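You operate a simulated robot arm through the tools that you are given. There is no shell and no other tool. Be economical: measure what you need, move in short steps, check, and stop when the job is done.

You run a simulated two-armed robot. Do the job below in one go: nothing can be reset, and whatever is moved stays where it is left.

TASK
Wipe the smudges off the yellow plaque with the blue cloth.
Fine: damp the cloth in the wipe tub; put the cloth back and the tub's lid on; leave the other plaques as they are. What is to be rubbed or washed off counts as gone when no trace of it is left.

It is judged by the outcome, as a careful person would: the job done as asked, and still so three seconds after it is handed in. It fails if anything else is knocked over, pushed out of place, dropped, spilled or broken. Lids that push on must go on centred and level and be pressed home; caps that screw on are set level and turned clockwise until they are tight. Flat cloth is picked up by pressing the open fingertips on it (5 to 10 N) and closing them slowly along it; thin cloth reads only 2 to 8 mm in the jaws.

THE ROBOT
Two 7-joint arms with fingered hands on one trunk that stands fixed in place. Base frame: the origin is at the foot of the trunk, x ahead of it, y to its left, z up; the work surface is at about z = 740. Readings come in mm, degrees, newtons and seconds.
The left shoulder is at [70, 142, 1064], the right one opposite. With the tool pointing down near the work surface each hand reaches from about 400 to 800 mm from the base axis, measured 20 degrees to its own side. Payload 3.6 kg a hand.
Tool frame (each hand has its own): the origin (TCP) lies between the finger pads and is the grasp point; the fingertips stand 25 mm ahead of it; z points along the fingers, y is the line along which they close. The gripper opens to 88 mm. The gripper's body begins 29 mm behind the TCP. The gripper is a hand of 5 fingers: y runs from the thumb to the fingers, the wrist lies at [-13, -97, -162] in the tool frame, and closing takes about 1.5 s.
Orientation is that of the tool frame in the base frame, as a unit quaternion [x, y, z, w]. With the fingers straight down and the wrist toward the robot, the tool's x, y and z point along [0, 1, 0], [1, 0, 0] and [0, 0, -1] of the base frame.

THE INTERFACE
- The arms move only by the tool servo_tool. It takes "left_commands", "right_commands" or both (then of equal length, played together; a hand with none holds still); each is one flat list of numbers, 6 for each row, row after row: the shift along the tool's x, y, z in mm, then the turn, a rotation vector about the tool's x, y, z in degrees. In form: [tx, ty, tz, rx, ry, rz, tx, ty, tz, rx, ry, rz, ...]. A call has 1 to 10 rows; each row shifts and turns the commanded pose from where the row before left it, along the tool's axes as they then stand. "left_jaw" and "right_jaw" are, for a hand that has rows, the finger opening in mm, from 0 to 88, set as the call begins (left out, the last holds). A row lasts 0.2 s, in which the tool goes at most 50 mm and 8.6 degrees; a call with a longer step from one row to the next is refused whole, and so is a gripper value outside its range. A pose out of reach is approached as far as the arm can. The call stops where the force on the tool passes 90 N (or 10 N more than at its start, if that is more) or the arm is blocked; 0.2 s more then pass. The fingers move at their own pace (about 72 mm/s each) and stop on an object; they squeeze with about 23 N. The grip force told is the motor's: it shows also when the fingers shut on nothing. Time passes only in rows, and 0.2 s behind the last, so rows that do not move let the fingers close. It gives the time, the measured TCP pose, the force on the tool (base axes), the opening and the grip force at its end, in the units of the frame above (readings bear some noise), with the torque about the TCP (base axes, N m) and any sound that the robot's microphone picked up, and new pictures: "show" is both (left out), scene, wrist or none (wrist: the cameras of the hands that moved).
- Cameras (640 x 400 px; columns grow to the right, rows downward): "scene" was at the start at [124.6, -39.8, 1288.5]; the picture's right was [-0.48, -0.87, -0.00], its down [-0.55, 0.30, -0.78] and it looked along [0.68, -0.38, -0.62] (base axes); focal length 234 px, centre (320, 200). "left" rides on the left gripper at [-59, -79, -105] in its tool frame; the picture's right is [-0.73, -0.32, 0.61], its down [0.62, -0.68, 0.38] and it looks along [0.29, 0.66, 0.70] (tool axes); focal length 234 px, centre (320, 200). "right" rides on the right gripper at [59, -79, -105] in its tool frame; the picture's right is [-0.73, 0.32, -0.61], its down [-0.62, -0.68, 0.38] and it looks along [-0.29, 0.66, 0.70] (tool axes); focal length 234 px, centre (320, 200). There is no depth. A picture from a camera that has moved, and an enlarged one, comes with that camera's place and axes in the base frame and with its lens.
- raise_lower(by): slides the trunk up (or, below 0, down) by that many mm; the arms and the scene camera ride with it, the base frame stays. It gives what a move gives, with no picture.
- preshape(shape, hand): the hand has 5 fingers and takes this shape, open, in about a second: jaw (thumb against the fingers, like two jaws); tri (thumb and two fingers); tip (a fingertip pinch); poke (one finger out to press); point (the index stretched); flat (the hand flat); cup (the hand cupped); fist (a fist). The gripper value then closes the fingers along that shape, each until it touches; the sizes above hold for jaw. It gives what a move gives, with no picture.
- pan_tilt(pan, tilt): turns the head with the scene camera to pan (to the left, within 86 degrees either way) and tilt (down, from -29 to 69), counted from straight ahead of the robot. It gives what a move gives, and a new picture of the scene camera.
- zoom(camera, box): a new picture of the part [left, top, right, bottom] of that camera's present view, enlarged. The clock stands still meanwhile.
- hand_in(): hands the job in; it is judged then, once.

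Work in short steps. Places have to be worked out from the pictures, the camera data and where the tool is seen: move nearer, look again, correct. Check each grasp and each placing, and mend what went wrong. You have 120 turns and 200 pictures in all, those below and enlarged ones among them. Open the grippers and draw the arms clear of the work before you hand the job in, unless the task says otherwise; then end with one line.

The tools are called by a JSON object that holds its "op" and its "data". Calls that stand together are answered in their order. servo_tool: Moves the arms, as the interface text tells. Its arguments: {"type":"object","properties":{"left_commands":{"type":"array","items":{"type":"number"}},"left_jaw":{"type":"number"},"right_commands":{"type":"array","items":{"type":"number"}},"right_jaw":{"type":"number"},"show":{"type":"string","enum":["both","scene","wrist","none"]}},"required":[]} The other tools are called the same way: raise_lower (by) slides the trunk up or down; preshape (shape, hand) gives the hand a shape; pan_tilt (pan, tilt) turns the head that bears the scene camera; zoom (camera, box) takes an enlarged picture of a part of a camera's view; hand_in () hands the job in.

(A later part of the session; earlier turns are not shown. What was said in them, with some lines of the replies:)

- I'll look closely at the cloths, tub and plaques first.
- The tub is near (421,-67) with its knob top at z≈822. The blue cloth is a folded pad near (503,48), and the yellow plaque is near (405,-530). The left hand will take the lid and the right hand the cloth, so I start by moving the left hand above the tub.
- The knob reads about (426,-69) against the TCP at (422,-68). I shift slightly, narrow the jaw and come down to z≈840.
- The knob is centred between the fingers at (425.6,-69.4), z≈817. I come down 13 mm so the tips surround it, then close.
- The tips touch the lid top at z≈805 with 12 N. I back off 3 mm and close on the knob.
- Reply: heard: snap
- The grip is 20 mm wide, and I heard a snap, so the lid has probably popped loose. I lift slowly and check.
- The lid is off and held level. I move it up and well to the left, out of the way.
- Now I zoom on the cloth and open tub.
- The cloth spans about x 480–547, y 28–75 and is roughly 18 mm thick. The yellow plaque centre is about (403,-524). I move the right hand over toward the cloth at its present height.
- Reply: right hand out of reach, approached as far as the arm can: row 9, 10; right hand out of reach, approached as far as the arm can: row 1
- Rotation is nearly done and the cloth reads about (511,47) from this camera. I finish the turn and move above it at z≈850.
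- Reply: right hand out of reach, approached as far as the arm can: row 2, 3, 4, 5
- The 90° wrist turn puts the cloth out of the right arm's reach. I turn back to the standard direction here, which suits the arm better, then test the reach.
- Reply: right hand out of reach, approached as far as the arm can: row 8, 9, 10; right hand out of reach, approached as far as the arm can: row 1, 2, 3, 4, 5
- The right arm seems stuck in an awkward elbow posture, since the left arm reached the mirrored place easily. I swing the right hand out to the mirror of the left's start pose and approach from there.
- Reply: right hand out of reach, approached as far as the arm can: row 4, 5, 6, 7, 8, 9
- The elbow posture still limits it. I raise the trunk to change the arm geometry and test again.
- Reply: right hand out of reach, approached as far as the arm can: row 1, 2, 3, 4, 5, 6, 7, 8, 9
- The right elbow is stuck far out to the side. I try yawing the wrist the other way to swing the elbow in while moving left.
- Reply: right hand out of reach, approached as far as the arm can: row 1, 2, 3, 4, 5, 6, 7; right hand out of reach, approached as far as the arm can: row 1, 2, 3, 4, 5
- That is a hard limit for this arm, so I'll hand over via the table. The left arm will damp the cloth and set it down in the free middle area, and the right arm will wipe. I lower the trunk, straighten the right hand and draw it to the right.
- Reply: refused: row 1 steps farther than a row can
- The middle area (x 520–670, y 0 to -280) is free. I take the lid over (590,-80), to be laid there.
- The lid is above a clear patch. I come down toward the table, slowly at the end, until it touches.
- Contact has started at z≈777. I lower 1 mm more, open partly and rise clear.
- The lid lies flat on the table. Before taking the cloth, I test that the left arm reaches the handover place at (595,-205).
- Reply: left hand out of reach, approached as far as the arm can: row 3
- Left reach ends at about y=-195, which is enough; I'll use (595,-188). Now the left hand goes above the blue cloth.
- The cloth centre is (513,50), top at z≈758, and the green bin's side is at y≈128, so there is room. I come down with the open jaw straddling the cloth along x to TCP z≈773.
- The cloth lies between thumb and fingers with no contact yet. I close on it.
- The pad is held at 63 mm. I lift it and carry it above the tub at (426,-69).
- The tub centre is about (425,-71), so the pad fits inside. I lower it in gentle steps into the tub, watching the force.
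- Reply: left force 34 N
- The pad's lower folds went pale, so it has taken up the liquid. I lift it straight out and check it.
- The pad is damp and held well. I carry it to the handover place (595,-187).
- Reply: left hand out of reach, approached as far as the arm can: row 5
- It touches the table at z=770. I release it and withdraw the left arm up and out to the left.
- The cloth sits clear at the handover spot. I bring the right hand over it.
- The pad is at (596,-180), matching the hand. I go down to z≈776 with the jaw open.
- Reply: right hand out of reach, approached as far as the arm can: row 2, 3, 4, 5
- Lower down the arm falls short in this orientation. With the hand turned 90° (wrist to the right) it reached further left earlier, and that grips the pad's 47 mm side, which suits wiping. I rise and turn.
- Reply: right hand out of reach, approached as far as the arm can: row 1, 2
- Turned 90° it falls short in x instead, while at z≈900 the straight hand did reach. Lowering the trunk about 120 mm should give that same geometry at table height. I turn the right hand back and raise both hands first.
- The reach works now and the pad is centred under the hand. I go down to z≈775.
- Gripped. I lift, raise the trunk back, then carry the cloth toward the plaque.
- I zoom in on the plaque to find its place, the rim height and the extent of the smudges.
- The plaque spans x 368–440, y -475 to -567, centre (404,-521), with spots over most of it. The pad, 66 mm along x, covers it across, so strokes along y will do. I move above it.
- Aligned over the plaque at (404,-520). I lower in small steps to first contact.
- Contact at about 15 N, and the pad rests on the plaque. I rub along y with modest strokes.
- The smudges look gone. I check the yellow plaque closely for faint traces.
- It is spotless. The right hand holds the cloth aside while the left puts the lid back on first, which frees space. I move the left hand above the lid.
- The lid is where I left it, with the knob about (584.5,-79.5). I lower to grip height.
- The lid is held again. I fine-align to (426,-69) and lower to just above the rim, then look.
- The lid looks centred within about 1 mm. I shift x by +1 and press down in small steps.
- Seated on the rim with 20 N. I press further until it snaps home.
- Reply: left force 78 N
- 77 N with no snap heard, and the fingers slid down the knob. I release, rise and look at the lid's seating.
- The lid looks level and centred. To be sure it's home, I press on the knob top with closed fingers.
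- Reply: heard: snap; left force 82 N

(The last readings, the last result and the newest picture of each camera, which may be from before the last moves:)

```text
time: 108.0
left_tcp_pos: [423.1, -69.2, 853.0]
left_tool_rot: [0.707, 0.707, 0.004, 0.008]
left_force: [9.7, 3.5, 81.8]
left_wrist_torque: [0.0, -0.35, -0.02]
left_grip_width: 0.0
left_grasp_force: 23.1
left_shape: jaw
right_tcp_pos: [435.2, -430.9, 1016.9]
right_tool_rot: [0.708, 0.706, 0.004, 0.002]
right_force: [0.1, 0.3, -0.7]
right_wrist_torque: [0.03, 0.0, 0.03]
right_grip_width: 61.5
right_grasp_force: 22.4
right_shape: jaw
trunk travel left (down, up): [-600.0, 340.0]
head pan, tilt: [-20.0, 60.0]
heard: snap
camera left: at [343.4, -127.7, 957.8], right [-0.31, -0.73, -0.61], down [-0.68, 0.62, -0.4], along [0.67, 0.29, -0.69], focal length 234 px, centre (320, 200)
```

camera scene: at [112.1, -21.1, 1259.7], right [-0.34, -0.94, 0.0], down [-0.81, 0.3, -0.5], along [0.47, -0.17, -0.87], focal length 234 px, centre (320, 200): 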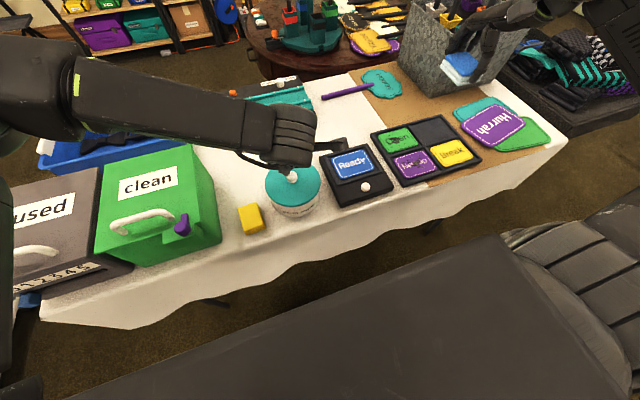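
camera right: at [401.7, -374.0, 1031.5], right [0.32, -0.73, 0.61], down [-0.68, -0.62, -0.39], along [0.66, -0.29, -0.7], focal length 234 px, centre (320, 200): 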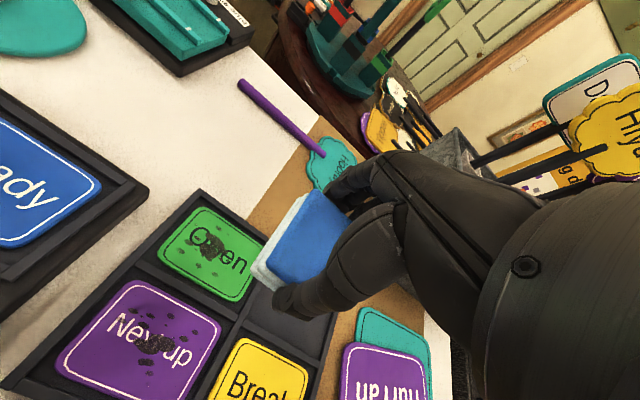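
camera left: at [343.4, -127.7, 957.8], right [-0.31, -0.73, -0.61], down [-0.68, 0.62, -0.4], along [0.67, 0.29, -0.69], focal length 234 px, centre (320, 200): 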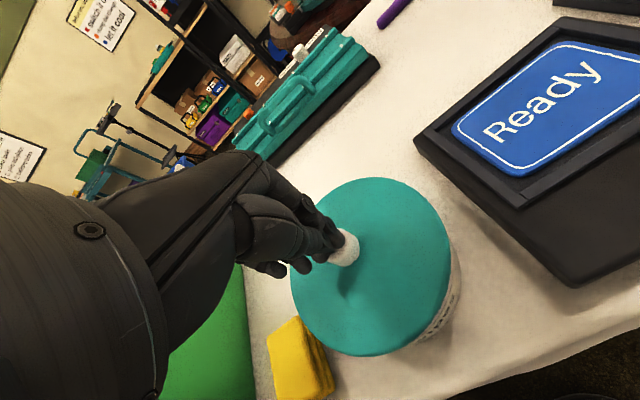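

A snap: the lid is home. I withdraw the left hand up and left.

{"op": "servo_tool", "data": {"left_commands": [0, 0, -10, 0, 0, 0, 0, 0, -40, 0, 0, 0, 0, 0, -45, 0, 0, 0, 20, 5, -40, 0, 0, 0, 30, 5, -35, 0, 0, 0, 45, 5, -20, 0, 0, 0, 45, 5, -15, 0, 0, 0, 45, 5, -15, 0, 0, 0, 45, 5, -15, 0, 0, 0, 45, 5, -15, 0, 0, 0], "left_jaw": 88, "show": "none"}}

{"op": "servo_tool", "data": {"left_commands": [35, 0, -15, 0, 0, 0, 0, 0, -15, 0, 0, 0, 0, 0, 0, 0, 0, 0], "right_commands": [40, 28, 0, 0, 0, 0, 40, 28, 0, 0, 0, 0, 40, 28, 0, 0, 0, 0], "show": "scene"}}

{"op": "zoom", "data": {"camera": "scene", "box": [240, 140, 340, 230]}}

```text
time: 110.2
left_tcp_pos: [460.2, 206.5, 1094.7]
left_tool_rot: [0.706, 0.708, -0.001, 0.0]
left_force: [-0.2, 0.6, 0.1]
left_wrist_torque: [-0.02, -0.02, 0.01]
left_grip_width: 88.1
left_grasp_force: 0.2
left_shape: jaw
right_tcp_pos: [438.7, -432.5, 1012.9]
right_tool_rot: [0.707, 0.707, 0.002, 0.0]
right_force: [0.4, -0.5, 0.9]
right_wrist_torque: [-0.01, 0.0, 0.02]
right_grip_width: 61.4
right_grasp_force: 22.8
right_shape: jaw
trunk travel left (down, up): [-600.0, 340.0]
head pan, tilt: [-20.0, 60.0]
```

```text
time: 111.0
left_tcp_pos: [462.2, 241.8, 1123.5]
left_tool_rot: [0.707, 0.708, -0.001, 0.0]
left_force: [0.0, 0.4, 0.6]
left_wrist_torque: [-0.03, -0.01, -0.01]
left_grip_width: 87.5
left_grasp_force: 0.0
left_shape: jaw
right_tcp_pos: [526.6, -311.9, 1010.1]
right_tool_rot: [0.708, 0.706, 0.001, -0.002]
right_force: [-0.1, 0.1, -0.8]
right_wrist_torque: [-0.02, 0.01, -0.01]
right_grip_width: 61.3
right_grasp_force: 22.7
right_shape: jaw
trunk travel left (down, up): [-600.0, 340.0]
head pan, tilt: [-20.0, 60.0]
camera scene: at [113.9, -19.2, 1259.5], right [-0.34, -0.94, 0.0], down [-0.81, 0.3, -0.5], along [0.47, -0.17, -0.87], focal length 234 px, centre (320, 200)
```

scene: 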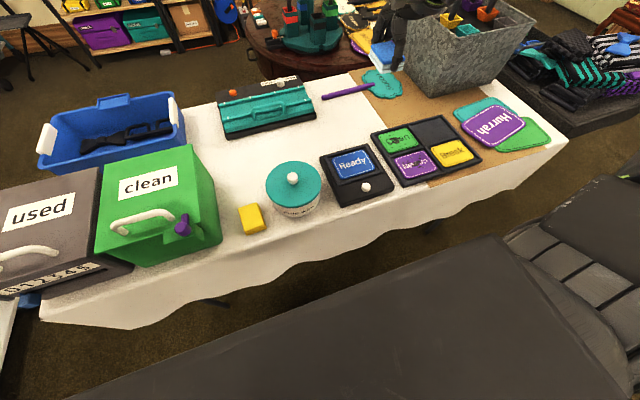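

```text
4.44 times, centred on (290, 185) of scene
camera zoom: at [113.9, -19.2, 1259.5], right [-0.34, -0.94, 0.0], down [-0.81, 0.3, -0.5], along [0.47, -0.17, -0.87], focal length 1039 px, centre (453, 267)
```

zoom: 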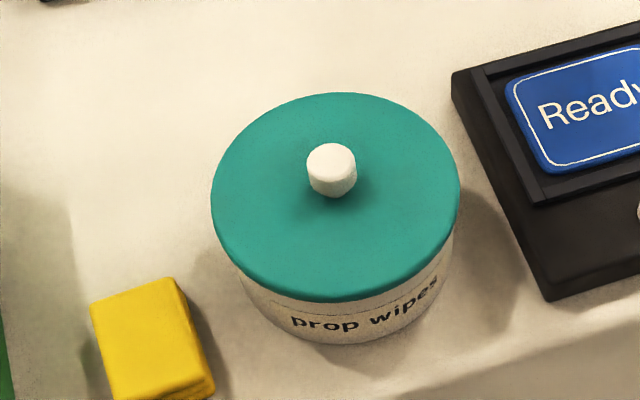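

Lid is level and lower than before. Now the right hand carries the cloth to about (585,-168) and the trunk comes down for the placing.

{"op": "servo_tool", "data": {"right_commands": [36, 14.5, 0, 0, 0, 0, 36, 14.5, 0, 0, 0, 0, 36, 14.5, 0, 0, 0, 0, 36, 14.5, 0, 0, 0, 0, 0, 0, 0, 0, 0, 0], "show": "none"}}

{"op": "raise_lower", "data": {"by": -140}}

{"op": "servo_tool", "data": {"right_commands": [0, 0, 25, 0, 0, 0, 0, 0, 25, 0, 0, 0, 0, 0, 20, 0, 0, 0, 0, 0, 0, 0, 0, 0], "show": "both"}}

```text
time: 112.2
left_tcp_pos: [460.7, 240.5, 1126.2]
left_tool_rot: [0.706, 0.708, -0.001, 0.0]
left_force: [0.0, 0.3, -0.6]
left_wrist_torque: [0.01, -0.02, 0.02]
left_grip_width: 87.7
left_grasp_force: 0.0
left_shape: jaw
right_tcp_pos: [584.3, -171.3, 1012.3]
right_tool_rot: [0.708, 0.706, 0.002, -0.001]
right_force: [-0.6, -0.1, 0.4]
right_wrist_torque: [-0.02, -0.01, 0.01]
right_grip_width: 61.4
right_grasp_force: 23.0
right_shape: jaw
trunk travel left (down, up): [-600.0, 340.0]
head pan, tilt: [-20.0, 60.0]
```

```text
time: 113.9
left_tcp_pos: [461.5, 240.0, 984.3]
left_tool_rot: [0.706, 0.708, 0.0, 0.0]
left_force: [0.7, 0.5, 0.4]
left_wrist_torque: [0.01, 0.02, 0.01]
left_grip_width: 87.7
left_grasp_force: 0.1
left_shape: jaw
right_tcp_pos: [583.1, -169.8, 872.3]
right_tool_rot: [0.708, 0.706, 0.001, -0.001]
right_force: [0.9, 0.4, 0.2]
right_wrist_torque: [-0.03, 0.0, 0.01]
right_grip_width: 61.4
right_grasp_force: 22.9
right_shape: jaw
trunk travel left (down, up): [-460.0, 480.0]
head pan, tilt: [-20.0, 60.0]
```

```text
time: 114.9
left_tcp_pos: [461.7, 242.2, 984.4]
left_tool_rot: [0.706, 0.708, 0.001, 0.0]
left_force: [0.5, -0.5, -0.1]
left_wrist_torque: [0.01, 0.02, -0.02]
left_grip_width: 88.0
left_grasp_force: 0.0
left_shape: jaw
right_tcp_pos: [585.0, -169.7, 801.5]
right_tool_rot: [0.708, 0.706, 0.001, -0.002]
right_force: [-0.5, 0.5, 0.4]
right_wrist_torque: [0.0, -0.02, -0.02]
right_grip_width: 61.4
right_grasp_force: 23.1
right_shape: jaw
trunk travel left (down, up): [-460.0, 480.0]
head pan, tilt: [-20.0, 60.0]
camera scene: at [111.9, -20.8, 1119.7], right [-0.34, -0.94, 0.0], down [-0.81, 0.3, -0.5], along [0.47, -0.17, -0.87], focal length 234 px, centre (320, 200)
camera right: at [505.7, -110.9, 906.9], right [0.32, -0.73, 0.61], down [-0.68, -0.62, -0.39], along [0.66, -0.29, -0.7], focal length 234 px, centre (320, 200)
```

scene: 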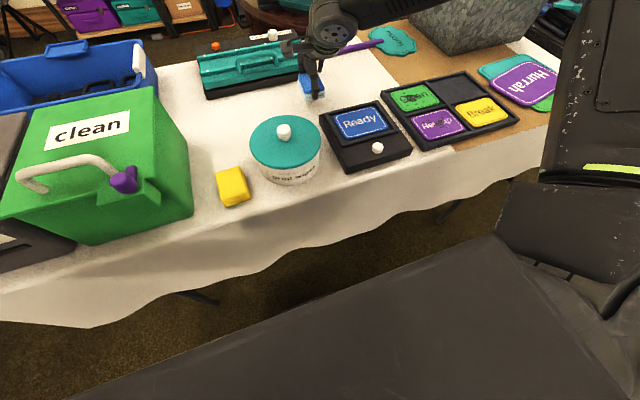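
right: 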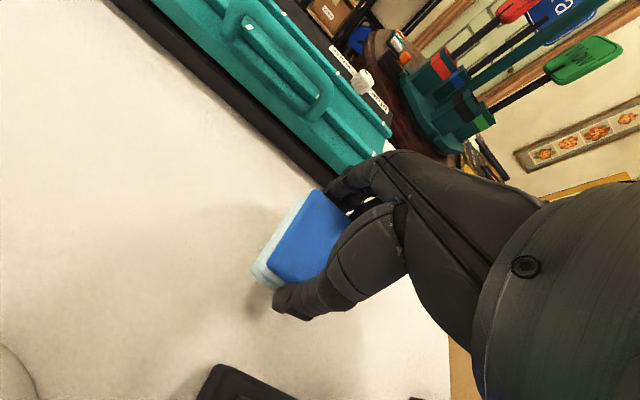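

{"op": "servo_tool", "data": {"right_commands": [0, 0, 12, 0, 0, 0, 0, 0, 10, 0, 0, 0, 0, 0, 4, 0, 0, 0, 0, 0, 3, 0, 0, 0, 0, 0, 2, 0, 0, 0, 0, 0, 0, 0, 0, 0], "show": "none"}}

```text
time: 116.3
left_tcp_pos: [460.0, 241.4, 985.4]
left_tool_rot: [0.706, 0.708, 0.0, 0.0]
left_force: [0.1, 0.3, -1.0]
left_wrist_torque: [0.03, -0.02, 0.0]
left_grip_width: 87.9
left_grasp_force: 0.0
left_shape: jaw
right_tcp_pos: [584.8, -169.6, 771.9]
right_tool_rot: [0.708, 0.706, 0.002, -0.001]
right_force: [-0.1, 0.4, 0.8]
right_wrist_torque: [0.05, 0.05, 0.02]
right_grip_width: 61.3
right_grasp_force: 22.9
right_shape: jaw
trunk travel left (down, up): [-460.0, 480.0]
head pan, tilt: [-20.0, 60.0]
```

Just touching. I lower 1.5 mm more, release and rise.

{"op": "servo_tool", "data": {"right_commands": [0, 0, 1.5, 0, 0, 0, 0, 0, 0, 0, 0, 0], "show": "none"}}

{"op": "servo_tool", "data": {"right_commands": [0, 0, 0, 0, 0, 0, 0, 0, 0, 0, 0, 0, 0, 0, 0, 0, 0, 0, 0, 0, -20, 0, 0, 0, 0, 0, -40, 0, 0, 0, 0, 0, -45, 0, 0, 0, -40, -25, -10, 0, 0, 0, -40, -25, 0, 0, 0, 0, -40, -25, 0, 0, 0, 0, -40, -25, 0, 0, 0, 0], "right_jaw": 88, "show": "none"}}

{"op": "raise_lower", "data": {"by": 140}}

{"op": "servo_tool", "data": {"right_commands": [-40, -25, 0, 0, 0, 0, -40, -25, 0, 0, 0, 0, -40, -20, 0, 0, 0, 0], "show": "scene"}}

```text
time: 116.9
left_tcp_pos: [459.8, 240.7, 985.3]
left_tool_rot: [0.707, 0.707, 0.0, 0.0]
left_force: [0.6, 0.7, -0.6]
left_wrist_torque: [-0.03, 0.0, -0.03]
left_grip_width: 88.0
left_grasp_force: 0.1
left_shape: jaw
right_tcp_pos: [584.1, -169.7, 770.9]
right_tool_rot: [0.707, 0.707, 0.002, 0.0]
right_force: [2.9, -1.6, 8.4]
right_wrist_torque: [-0.06, -0.01, 0.0]
right_grip_width: 61.1
right_grasp_force: 23.3
right_shape: jaw
trunk travel left (down, up): [-460.0, 480.0]
head pan, tilt: [-20.0, 60.0]
```

```text
time: 119.1
left_tcp_pos: [458.9, 240.1, 987.5]
left_tool_rot: [0.707, 0.707, 0.001, -0.001]
left_force: [-0.1, -0.2, 0.6]
left_wrist_torque: [0.02, -0.02, 0.05]
left_grip_width: 88.0
left_grasp_force: 0.1
left_shape: jaw
right_tcp_pos: [482.6, -331.4, 882.6]
right_tool_rot: [0.708, 0.707, 0.003, -0.001]
right_force: [1.1, 0.2, -0.8]
right_wrist_torque: [0.01, -0.01, 0.0]
right_grip_width: 87.9
right_grasp_force: 0.0
right_shape: jaw
trunk travel left (down, up): [-460.0, 480.0]
head pan, tilt: [-20.0, 60.0]
```

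```text
time: 120.8
left_tcp_pos: [460.5, 240.5, 1124.4]
left_tool_rot: [0.707, 0.707, 0.0, 0.0]
left_force: [0.4, 0.2, 0.2]
left_wrist_torque: [0.02, 0.0, -0.03]
left_grip_width: 87.8
left_grasp_force: 0.0
left_shape: jaw
right_tcp_pos: [483.7, -330.8, 1023.7]
right_tool_rot: [0.708, 0.706, 0.002, -0.001]
right_force: [0.3, 0.1, 0.1]
right_wrist_torque: [0.01, -0.03, -0.01]
right_grip_width: 87.9
right_grasp_force: 0.0
right_shape: jaw
trunk travel left (down, up): [-600.0, 340.0]
head pan, tilt: [-20.0, 60.0]
```

```text
time: 121.5
left_tcp_pos: [458.8, 242.0, 1125.7]
left_tool_rot: [0.706, 0.708, 0.0, 0.001]
left_force: [0.4, -0.6, -0.1]
left_wrist_torque: [-0.02, -0.02, 0.02]
left_grip_width: 87.7
left_grasp_force: 0.1
left_shape: jaw
right_tcp_pos: [415.5, -443.9, 1023.5]
right_tool_rot: [0.708, 0.706, 0.002, 0.0]
right_force: [-0.3, -1.2, -0.3]
right_wrist_torque: [0.01, -0.02, 0.0]
right_grip_width: 87.8
right_grasp_force: 0.1
right_shape: jaw
right hand out of reach, approached as far as the arm can: row 2
trunk travel left (down, up): [-600.0, 340.0]
head pan, tilt: [-20.0, 60.0]
camera scene: at [109.9, -20.4, 1259.9], right [-0.34, -0.94, 0.0], down [-0.81, 0.3, -0.5], along [0.47, -0.17, -0.87], focal length 234 px, centre (320, 200)
```

scene: 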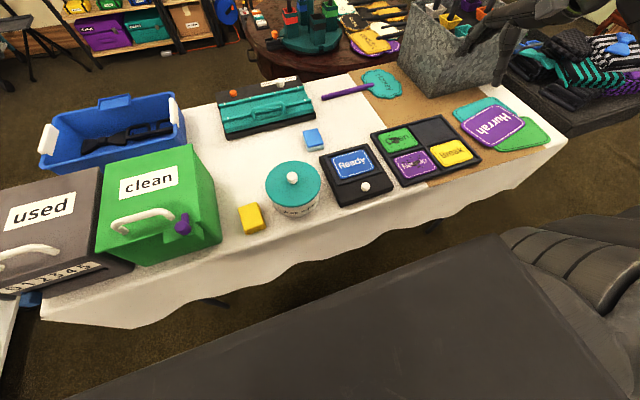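

The cloth is set down cleanly at (584,-170). The left hand goes to fetch it.

{"op": "servo_tool", "data": {"left_commands": [-41, 12.5, 0, 0, 0, 0, -41, 12.5, 10, 0, 0, 0, -41, 12.5, 20, 0, 0, 0, -41, 12.5, 20, 0, 0, 0, -41, 12.5, 20, 0, 0, 0, -41, 12.5, 20, 0, 0, 0, -41, 12.5, 20, 0, 0, 0, -41, 12.5, 20, 0, 0, 0, -41, 12.5, 20, 0, 0, 0, -41, 12.5, 20, 0, 0, 0], "left_jaw": 88, "show": "none"}}

{"op": "servo_tool", "data": {"left_commands": [0, 0, 40, 0, 0, 0, 0, 0, 40, 0, 0, 0, 0, 0, 25, 0, 0, 0, 0, 0, 0, 0, 0, 0], "left_jaw": 88, "show": "wrist"}}

```text
time: 123.8
left_tcp_pos: [587.1, -171.1, 952.2]
left_tool_rot: [0.708, 0.707, 0.0, 0.0]
left_force: [0.7, -0.8, -0.6]
left_wrist_torque: [0.03, 0.01, -0.01]
left_grip_width: 87.7
left_grasp_force: 0.1
left_shape: jaw
right_tcp_pos: [418.0, -444.8, 1022.9]
right_tool_rot: [0.708, 0.706, 0.002, -0.002]
right_force: [-0.9, -0.3, 0.3]
right_wrist_torque: [0.01, 0.0, -0.01]
right_grip_width: 87.7
right_grasp_force: 0.1
right_shape: jaw
trunk travel left (down, up): [-600.0, 340.0]
head pan, tilt: [-20.0, 60.0]
```

```text
time: 124.8
left_tcp_pos: [585.6, -168.7, 848.6]
left_tool_rot: [0.706, 0.708, 0.0, 0.0]
left_force: [0.5, 0.3, 0.0]
left_wrist_torque: [0.03, -0.04, 0.0]
left_grip_width: 87.9
left_grasp_force: 0.1
left_shape: jaw
right_tcp_pos: [417.0, -443.9, 1022.3]
right_tool_rot: [0.708, 0.706, 0.001, -0.001]
right_force: [-0.3, 0.1, -0.1]
right_wrist_torque: [0.01, 0.01, 0.0]
right_grip_width: 88.0
right_grasp_force: 0.2
right_shape: jaw
trunk travel left (down, up): [-600.0, 340.0]
head pan, tilt: [-20.0, 60.0]
camera left: at [508.0, -228.6, 955.3], right [-0.32, -0.73, -0.61], down [-0.68, 0.62, -0.38], along [0.66, 0.29, -0.7], focal length 234 px, centre (320, 200)
```

left: 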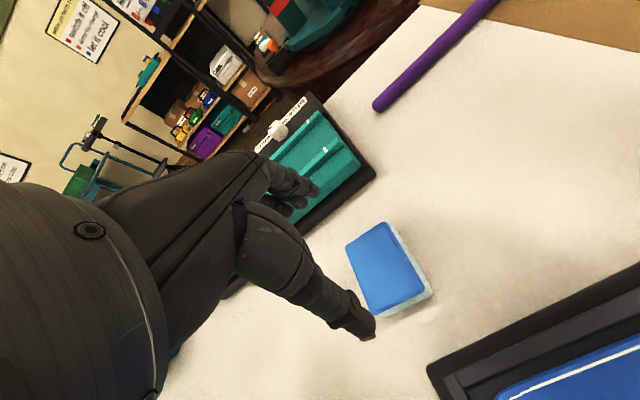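

{"op": "servo_tool", "data": {"left_commands": [0.5, 2, 30, 0, 0, 0, 0, 0, 25, 0, 0, 0, 0, 0, 13, 0, 0, 0, 0, 0, 7, 0, 0, 0, 0, 0, 0, 0, 0, 0], "left_jaw": 88, "show": "wrist"}}

```text
time: 126.0
left_tcp_pos: [588.0, -168.6, 774.6]
left_tool_rot: [0.706, 0.708, 0.0, 0.0]
left_force: [-0.5, -0.2, 0.5]
left_wrist_torque: [-0.01, 0.0, 0.0]
left_grip_width: 88.0
left_grasp_force: 0.0
left_shape: jaw
right_tcp_pos: [419.0, -443.2, 1024.1]
right_tool_rot: [0.708, 0.706, 0.002, -0.002]
right_force: [0.1, -0.1, 0.0]
right_wrist_torque: [-0.03, 0.03, -0.01]
right_grip_width: 87.7
right_grasp_force: 0.0
right_shape: jaw
trunk travel left (down, up): [-600.0, 340.0]
head pan, tilt: [-20.0, 60.0]
camera left: at [510.2, -227.7, 880.9], right [-0.32, -0.73, -0.61], down [-0.68, 0.62, -0.38], along [0.66, 0.29, -0.7], focal length 234 px, centre (320, 200)
```

left: 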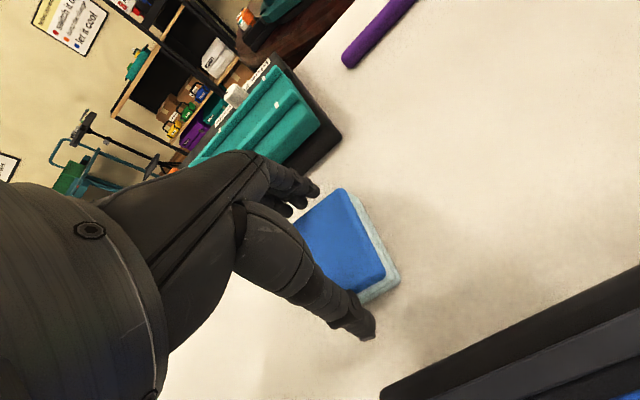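

The pad is between the fingers. I close and lift.

{"op": "servo_tool", "data": {"left_commands": [0, 0, 1, 0, 0, 0, 0, 0, 0, 0, 0, 0, 0, 0, 0, 0, 0, 0, 0, 0, 0, 0, 0, 0, 0, 0, 0, 0, 0, 0, 0, 0, 0, 0, 0, 0, 0, 0, 0, 0, 0, 0], "left_jaw": 0, "show": "none"}}

{"op": "servo_tool", "data": {"left_commands": [0, 0, -10, 0, 0, 0, 0, 0, -40, 0, 0, 0, 0, 0, -45, 0, 0, 0, 40, -12, -15, 0, 0, 0, 40, -12, 0, 0, 0, 0, 40, -12, 0, 0, 0, 0, 40, -12, 0, 0, 0, 0, 40, -12, 0, 0, 0, 0, 18, -12, 0, 0, 0, 0, 0, 0, 0, 0, 0, 0], "left_jaw": 0, "show": "both"}}

```text
time: 127.5
left_tcp_pos: [589.1, -167.8, 773.9]
left_tool_rot: [0.707, 0.708, 0.0, 0.001]
left_force: [-0.5, -0.1, 0.3]
left_wrist_torque: [0.01, 0.01, -0.02]
left_grip_width: 63.6
left_grasp_force: 22.9
left_shape: jaw
right_tcp_pos: [418.1, -442.9, 1022.4]
right_tool_rot: [0.708, 0.706, 0.0, -0.002]
right_force: [-0.2, 0.0, 0.6]
right_wrist_torque: [-0.03, 0.0, 0.01]
right_grip_width: 88.0
right_grasp_force: 0.0
right_shape: jaw
trunk travel left (down, up): [-600.0, 340.0]
head pan, tilt: [-20.0, 60.0]
```

```text
time: 129.8
left_tcp_pos: [515.3, 50.1, 884.2]
left_tool_rot: [0.707, 0.708, 0.0, 0.001]
left_force: [-0.4, -0.6, 0.5]
left_wrist_torque: [-0.01, 0.01, -0.01]
left_grip_width: 63.1
left_grasp_force: 23.1
left_shape: jaw
right_tcp_pos: [418.9, -442.7, 1022.2]
right_tool_rot: [0.708, 0.706, 0.002, -0.001]
right_force: [0.3, 0.1, -0.4]
right_wrist_torque: [0.0, 0.0, 0.04]
right_grip_width: 88.0
right_grasp_force: 0.1
right_shape: jaw
trunk travel left (down, up): [-600.0, 340.0]
head pan, tilt: [-20.0, 60.0]
camera scene: at [112.4, -21.3, 1259.7], right [-0.34, -0.94, 0.0], down [-0.81, 0.3, -0.5], along [0.47, -0.17, -0.87], focal length 234 px, centre (320, 200)
camera left: at [438.1, -9.9, 990.2], right [-0.32, -0.73, -0.61], down [-0.68, 0.62, -0.38], along [0.66, 0.29, -0.7], focal length 234 px, centre (320, 200)
```

scene: 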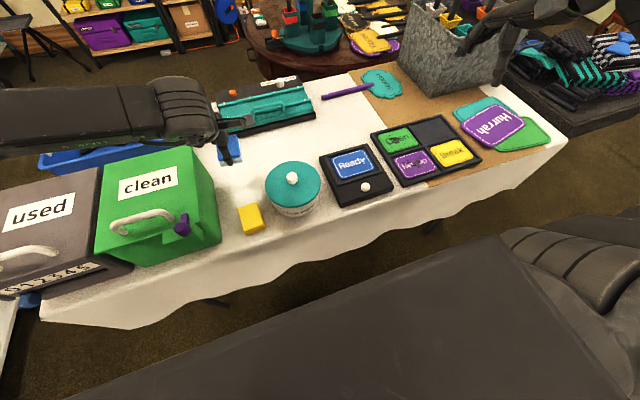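
left: 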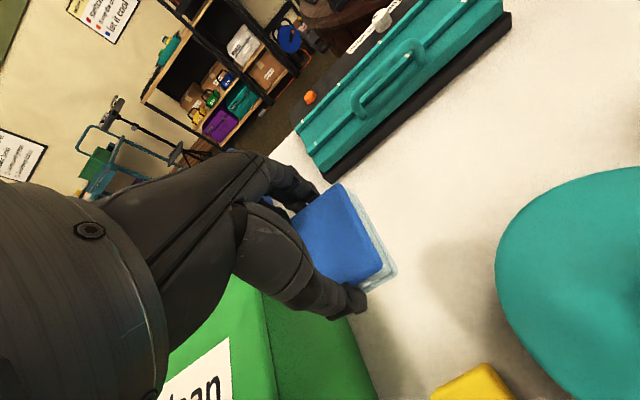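

Above the original spot (514,50). I lower it to touch.

{"op": "servo_tool", "data": {"left_commands": [0, -1, 35, 0, 0, 0, 0, 0, 35, 0, 0, 0, 0, 0, 25, 0, 0, 0, 0, 0, 8, 0, 0, 0, 0, 0, 4, 0, 0, 0, 0, 0, 2, 0, 0, 0, 0, 0, 2, 0, 0, 0, 0, 0, 0, 0, 0, 0], "left_jaw": 0, "show": "wrist"}}

```text
time: 131.6
left_tcp_pos: [515.2, 49.5, 773.8]
left_tool_rot: [0.707, 0.708, 0.0, 0.001]
left_force: [0.7, -0.9, 5.3]
left_wrist_torque: [0.01, -0.05, -0.04]
left_grip_width: 63.1
left_grasp_force: 22.4
left_shape: jaw
right_tcp_pos: [417.6, -442.7, 1022.4]
right_tool_rot: [0.708, 0.706, 0.001, 0.0]
right_force: [0.2, -0.1, 0.3]
right_wrist_torque: [0.0, 0.02, 0.06]
right_grip_width: 87.7
right_grasp_force: 0.0
right_shape: jaw
trunk travel left (down, up): [-600.0, 340.0]
head pan, tilt: [-20.0, 60.0]
camera left: at [436.6, -10.1, 879.6], right [-0.32, -0.73, -0.61], down [-0.68, 0.62, -0.38], along [0.66, 0.29, -0.7], focal length 234 px, centre (320, 200)
```

left: 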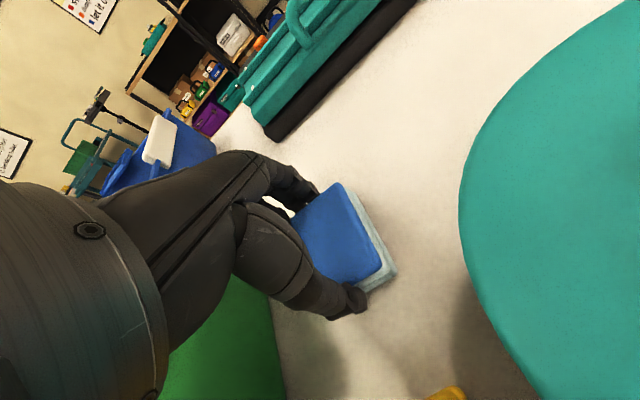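

Resting on the table at 5 N. I release, rise straight up and move the left arm clear.

{"op": "servo_tool", "data": {"left_commands": [0, 0, 0, 0, 0, 0, 0, 0, 0, 0, 0, 0, 0, 0, 0, 0, 0, 0, 0, 0, -20, 0, 0, 0, 0, 0, -45, 0, 0, 0, 0, 0, -45, 0, 0, 0, 0, 0, -45, 0, 0, 0, 20, 0, -45, 0, 0, 0, 45, 0, -20, 0, 0, 0, 45, 0, 0, 0, 0, 0], "left_jaw": 88, "show": "none"}}

{"op": "servo_tool", "data": {"left_commands": [45, -10, 0, 0, 0, 0, 45, -10, 0, 0, 0, 0, 20, 0, 0, 0, 0, 0], "right_commands": [-20, -20, 0, 0, 0, 0, 0, -20, -10, 0, 0, 0, 0, -20, -10, 0, 0, 0], "show": "scene"}}

{"op": "zoom", "data": {"camera": "scene", "box": [215, 130, 335, 245]}}

{"op": "zoom", "data": {"camera": "scene", "box": [365, 110, 485, 195]}}

```text
time: 133.8
left_tcp_pos: [514.5, 160.9, 991.4]
left_tool_rot: [0.706, 0.708, -0.001, 0.0]
left_force: [-0.3, -0.3, -0.3]
left_wrist_torque: [-0.02, 0.02, -0.03]
left_grip_width: 87.6
left_grasp_force: 0.0
left_shape: jaw
right_tcp_pos: [417.3, -442.6, 1023.7]
right_tool_rot: [0.708, 0.707, 0.001, 0.0]
right_force: [-0.2, -0.5, -0.6]
right_wrist_torque: [-0.02, -0.02, 0.0]
right_grip_width: 88.0
right_grasp_force: 0.1
right_shape: jaw
trunk travel left (down, up): [-600.0, 340.0]
head pan, tilt: [-20.0, 60.0]
```

```text
time: 134.6
left_tcp_pos: [495.2, 269.1, 992.8]
left_tool_rot: [0.706, 0.708, 0.0, 0.0]
left_force: [-0.1, 0.2, -0.4]
left_wrist_torque: [-0.01, -0.01, 0.0]
left_grip_width: 87.8
left_grasp_force: 0.0
left_shape: jaw
right_tcp_pos: [370.9, -463.4, 1019.6]
right_tool_rot: [0.708, 0.707, 0.004, 0.001]
right_force: [0.4, 0.5, 0.0]
right_wrist_torque: [0.02, 0.02, -0.02]
right_grip_width: 87.7
right_grasp_force: 0.0
right_shape: jaw
right hand out of reach, approached as far as the arm can: row 2, 3
trunk travel left (down, up): [-600.0, 340.0]
head pan, tilt: [-20.0, 60.0]
camera scene: at [111.4, -21.3, 1259.8], right [-0.34, -0.94, 0.0], down [-0.81, 0.3, -0.5], along [0.47, -0.17, -0.87], focal length 234 px, centre (320, 200)
```

scene: 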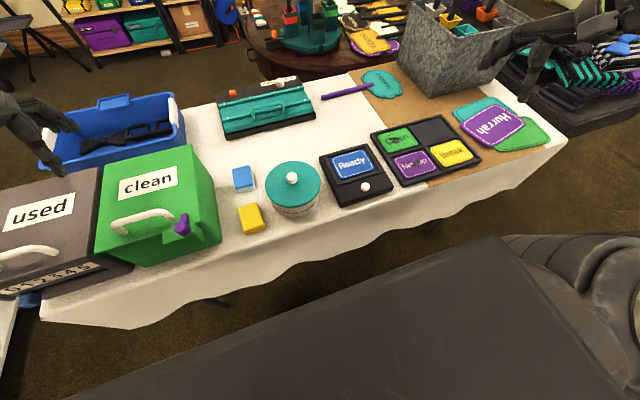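

```text
3.48 times, centred on (275, 188) of scene
camera zoom: at [111.4, -21.3, 1259.8], right [-0.34, -0.94, 0.0], down [-0.81, 0.3, -0.5], along [0.47, -0.17, -0.87], focal length 813 px, centre (476, 244)
```

zoom: 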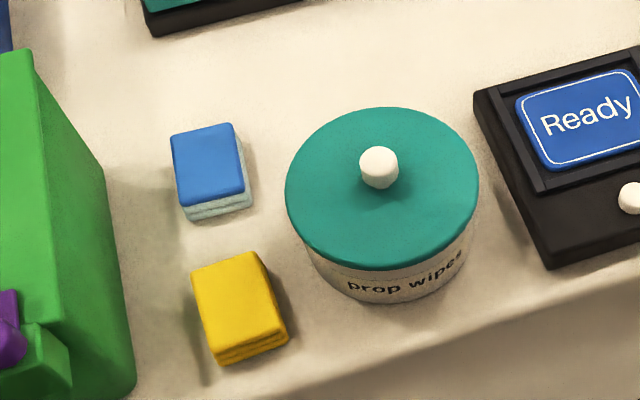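

```text
4.71 times, centred on (425, 152) of scene
camera zoom: at [111.4, -21.3, 1259.8], right [-0.34, -0.94, 0.0], down [-0.81, 0.3, -0.5], along [0.47, -0.17, -0.87], focal length 1100 px, centre (-174, 424)
```

zoom: 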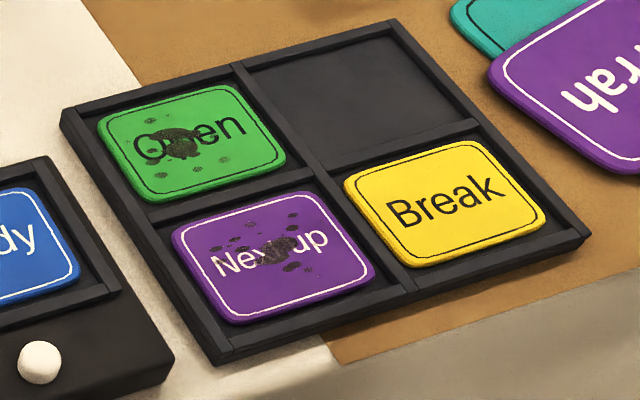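

All is in place: the yellow plaque is clean, the cloth is back on its spot, the lid is pressed home, and the other plaques are unchanged. Both hands are open and clear, so I hand in.

{"op": "hand_in", "data": {}}

```text
The job is handed in.
```

The yellow plaque is wiped clean with the damp blue cloth; the cloth is back in its place, the tub's lid snapped on, and the smudges on the other plaques were left alone.
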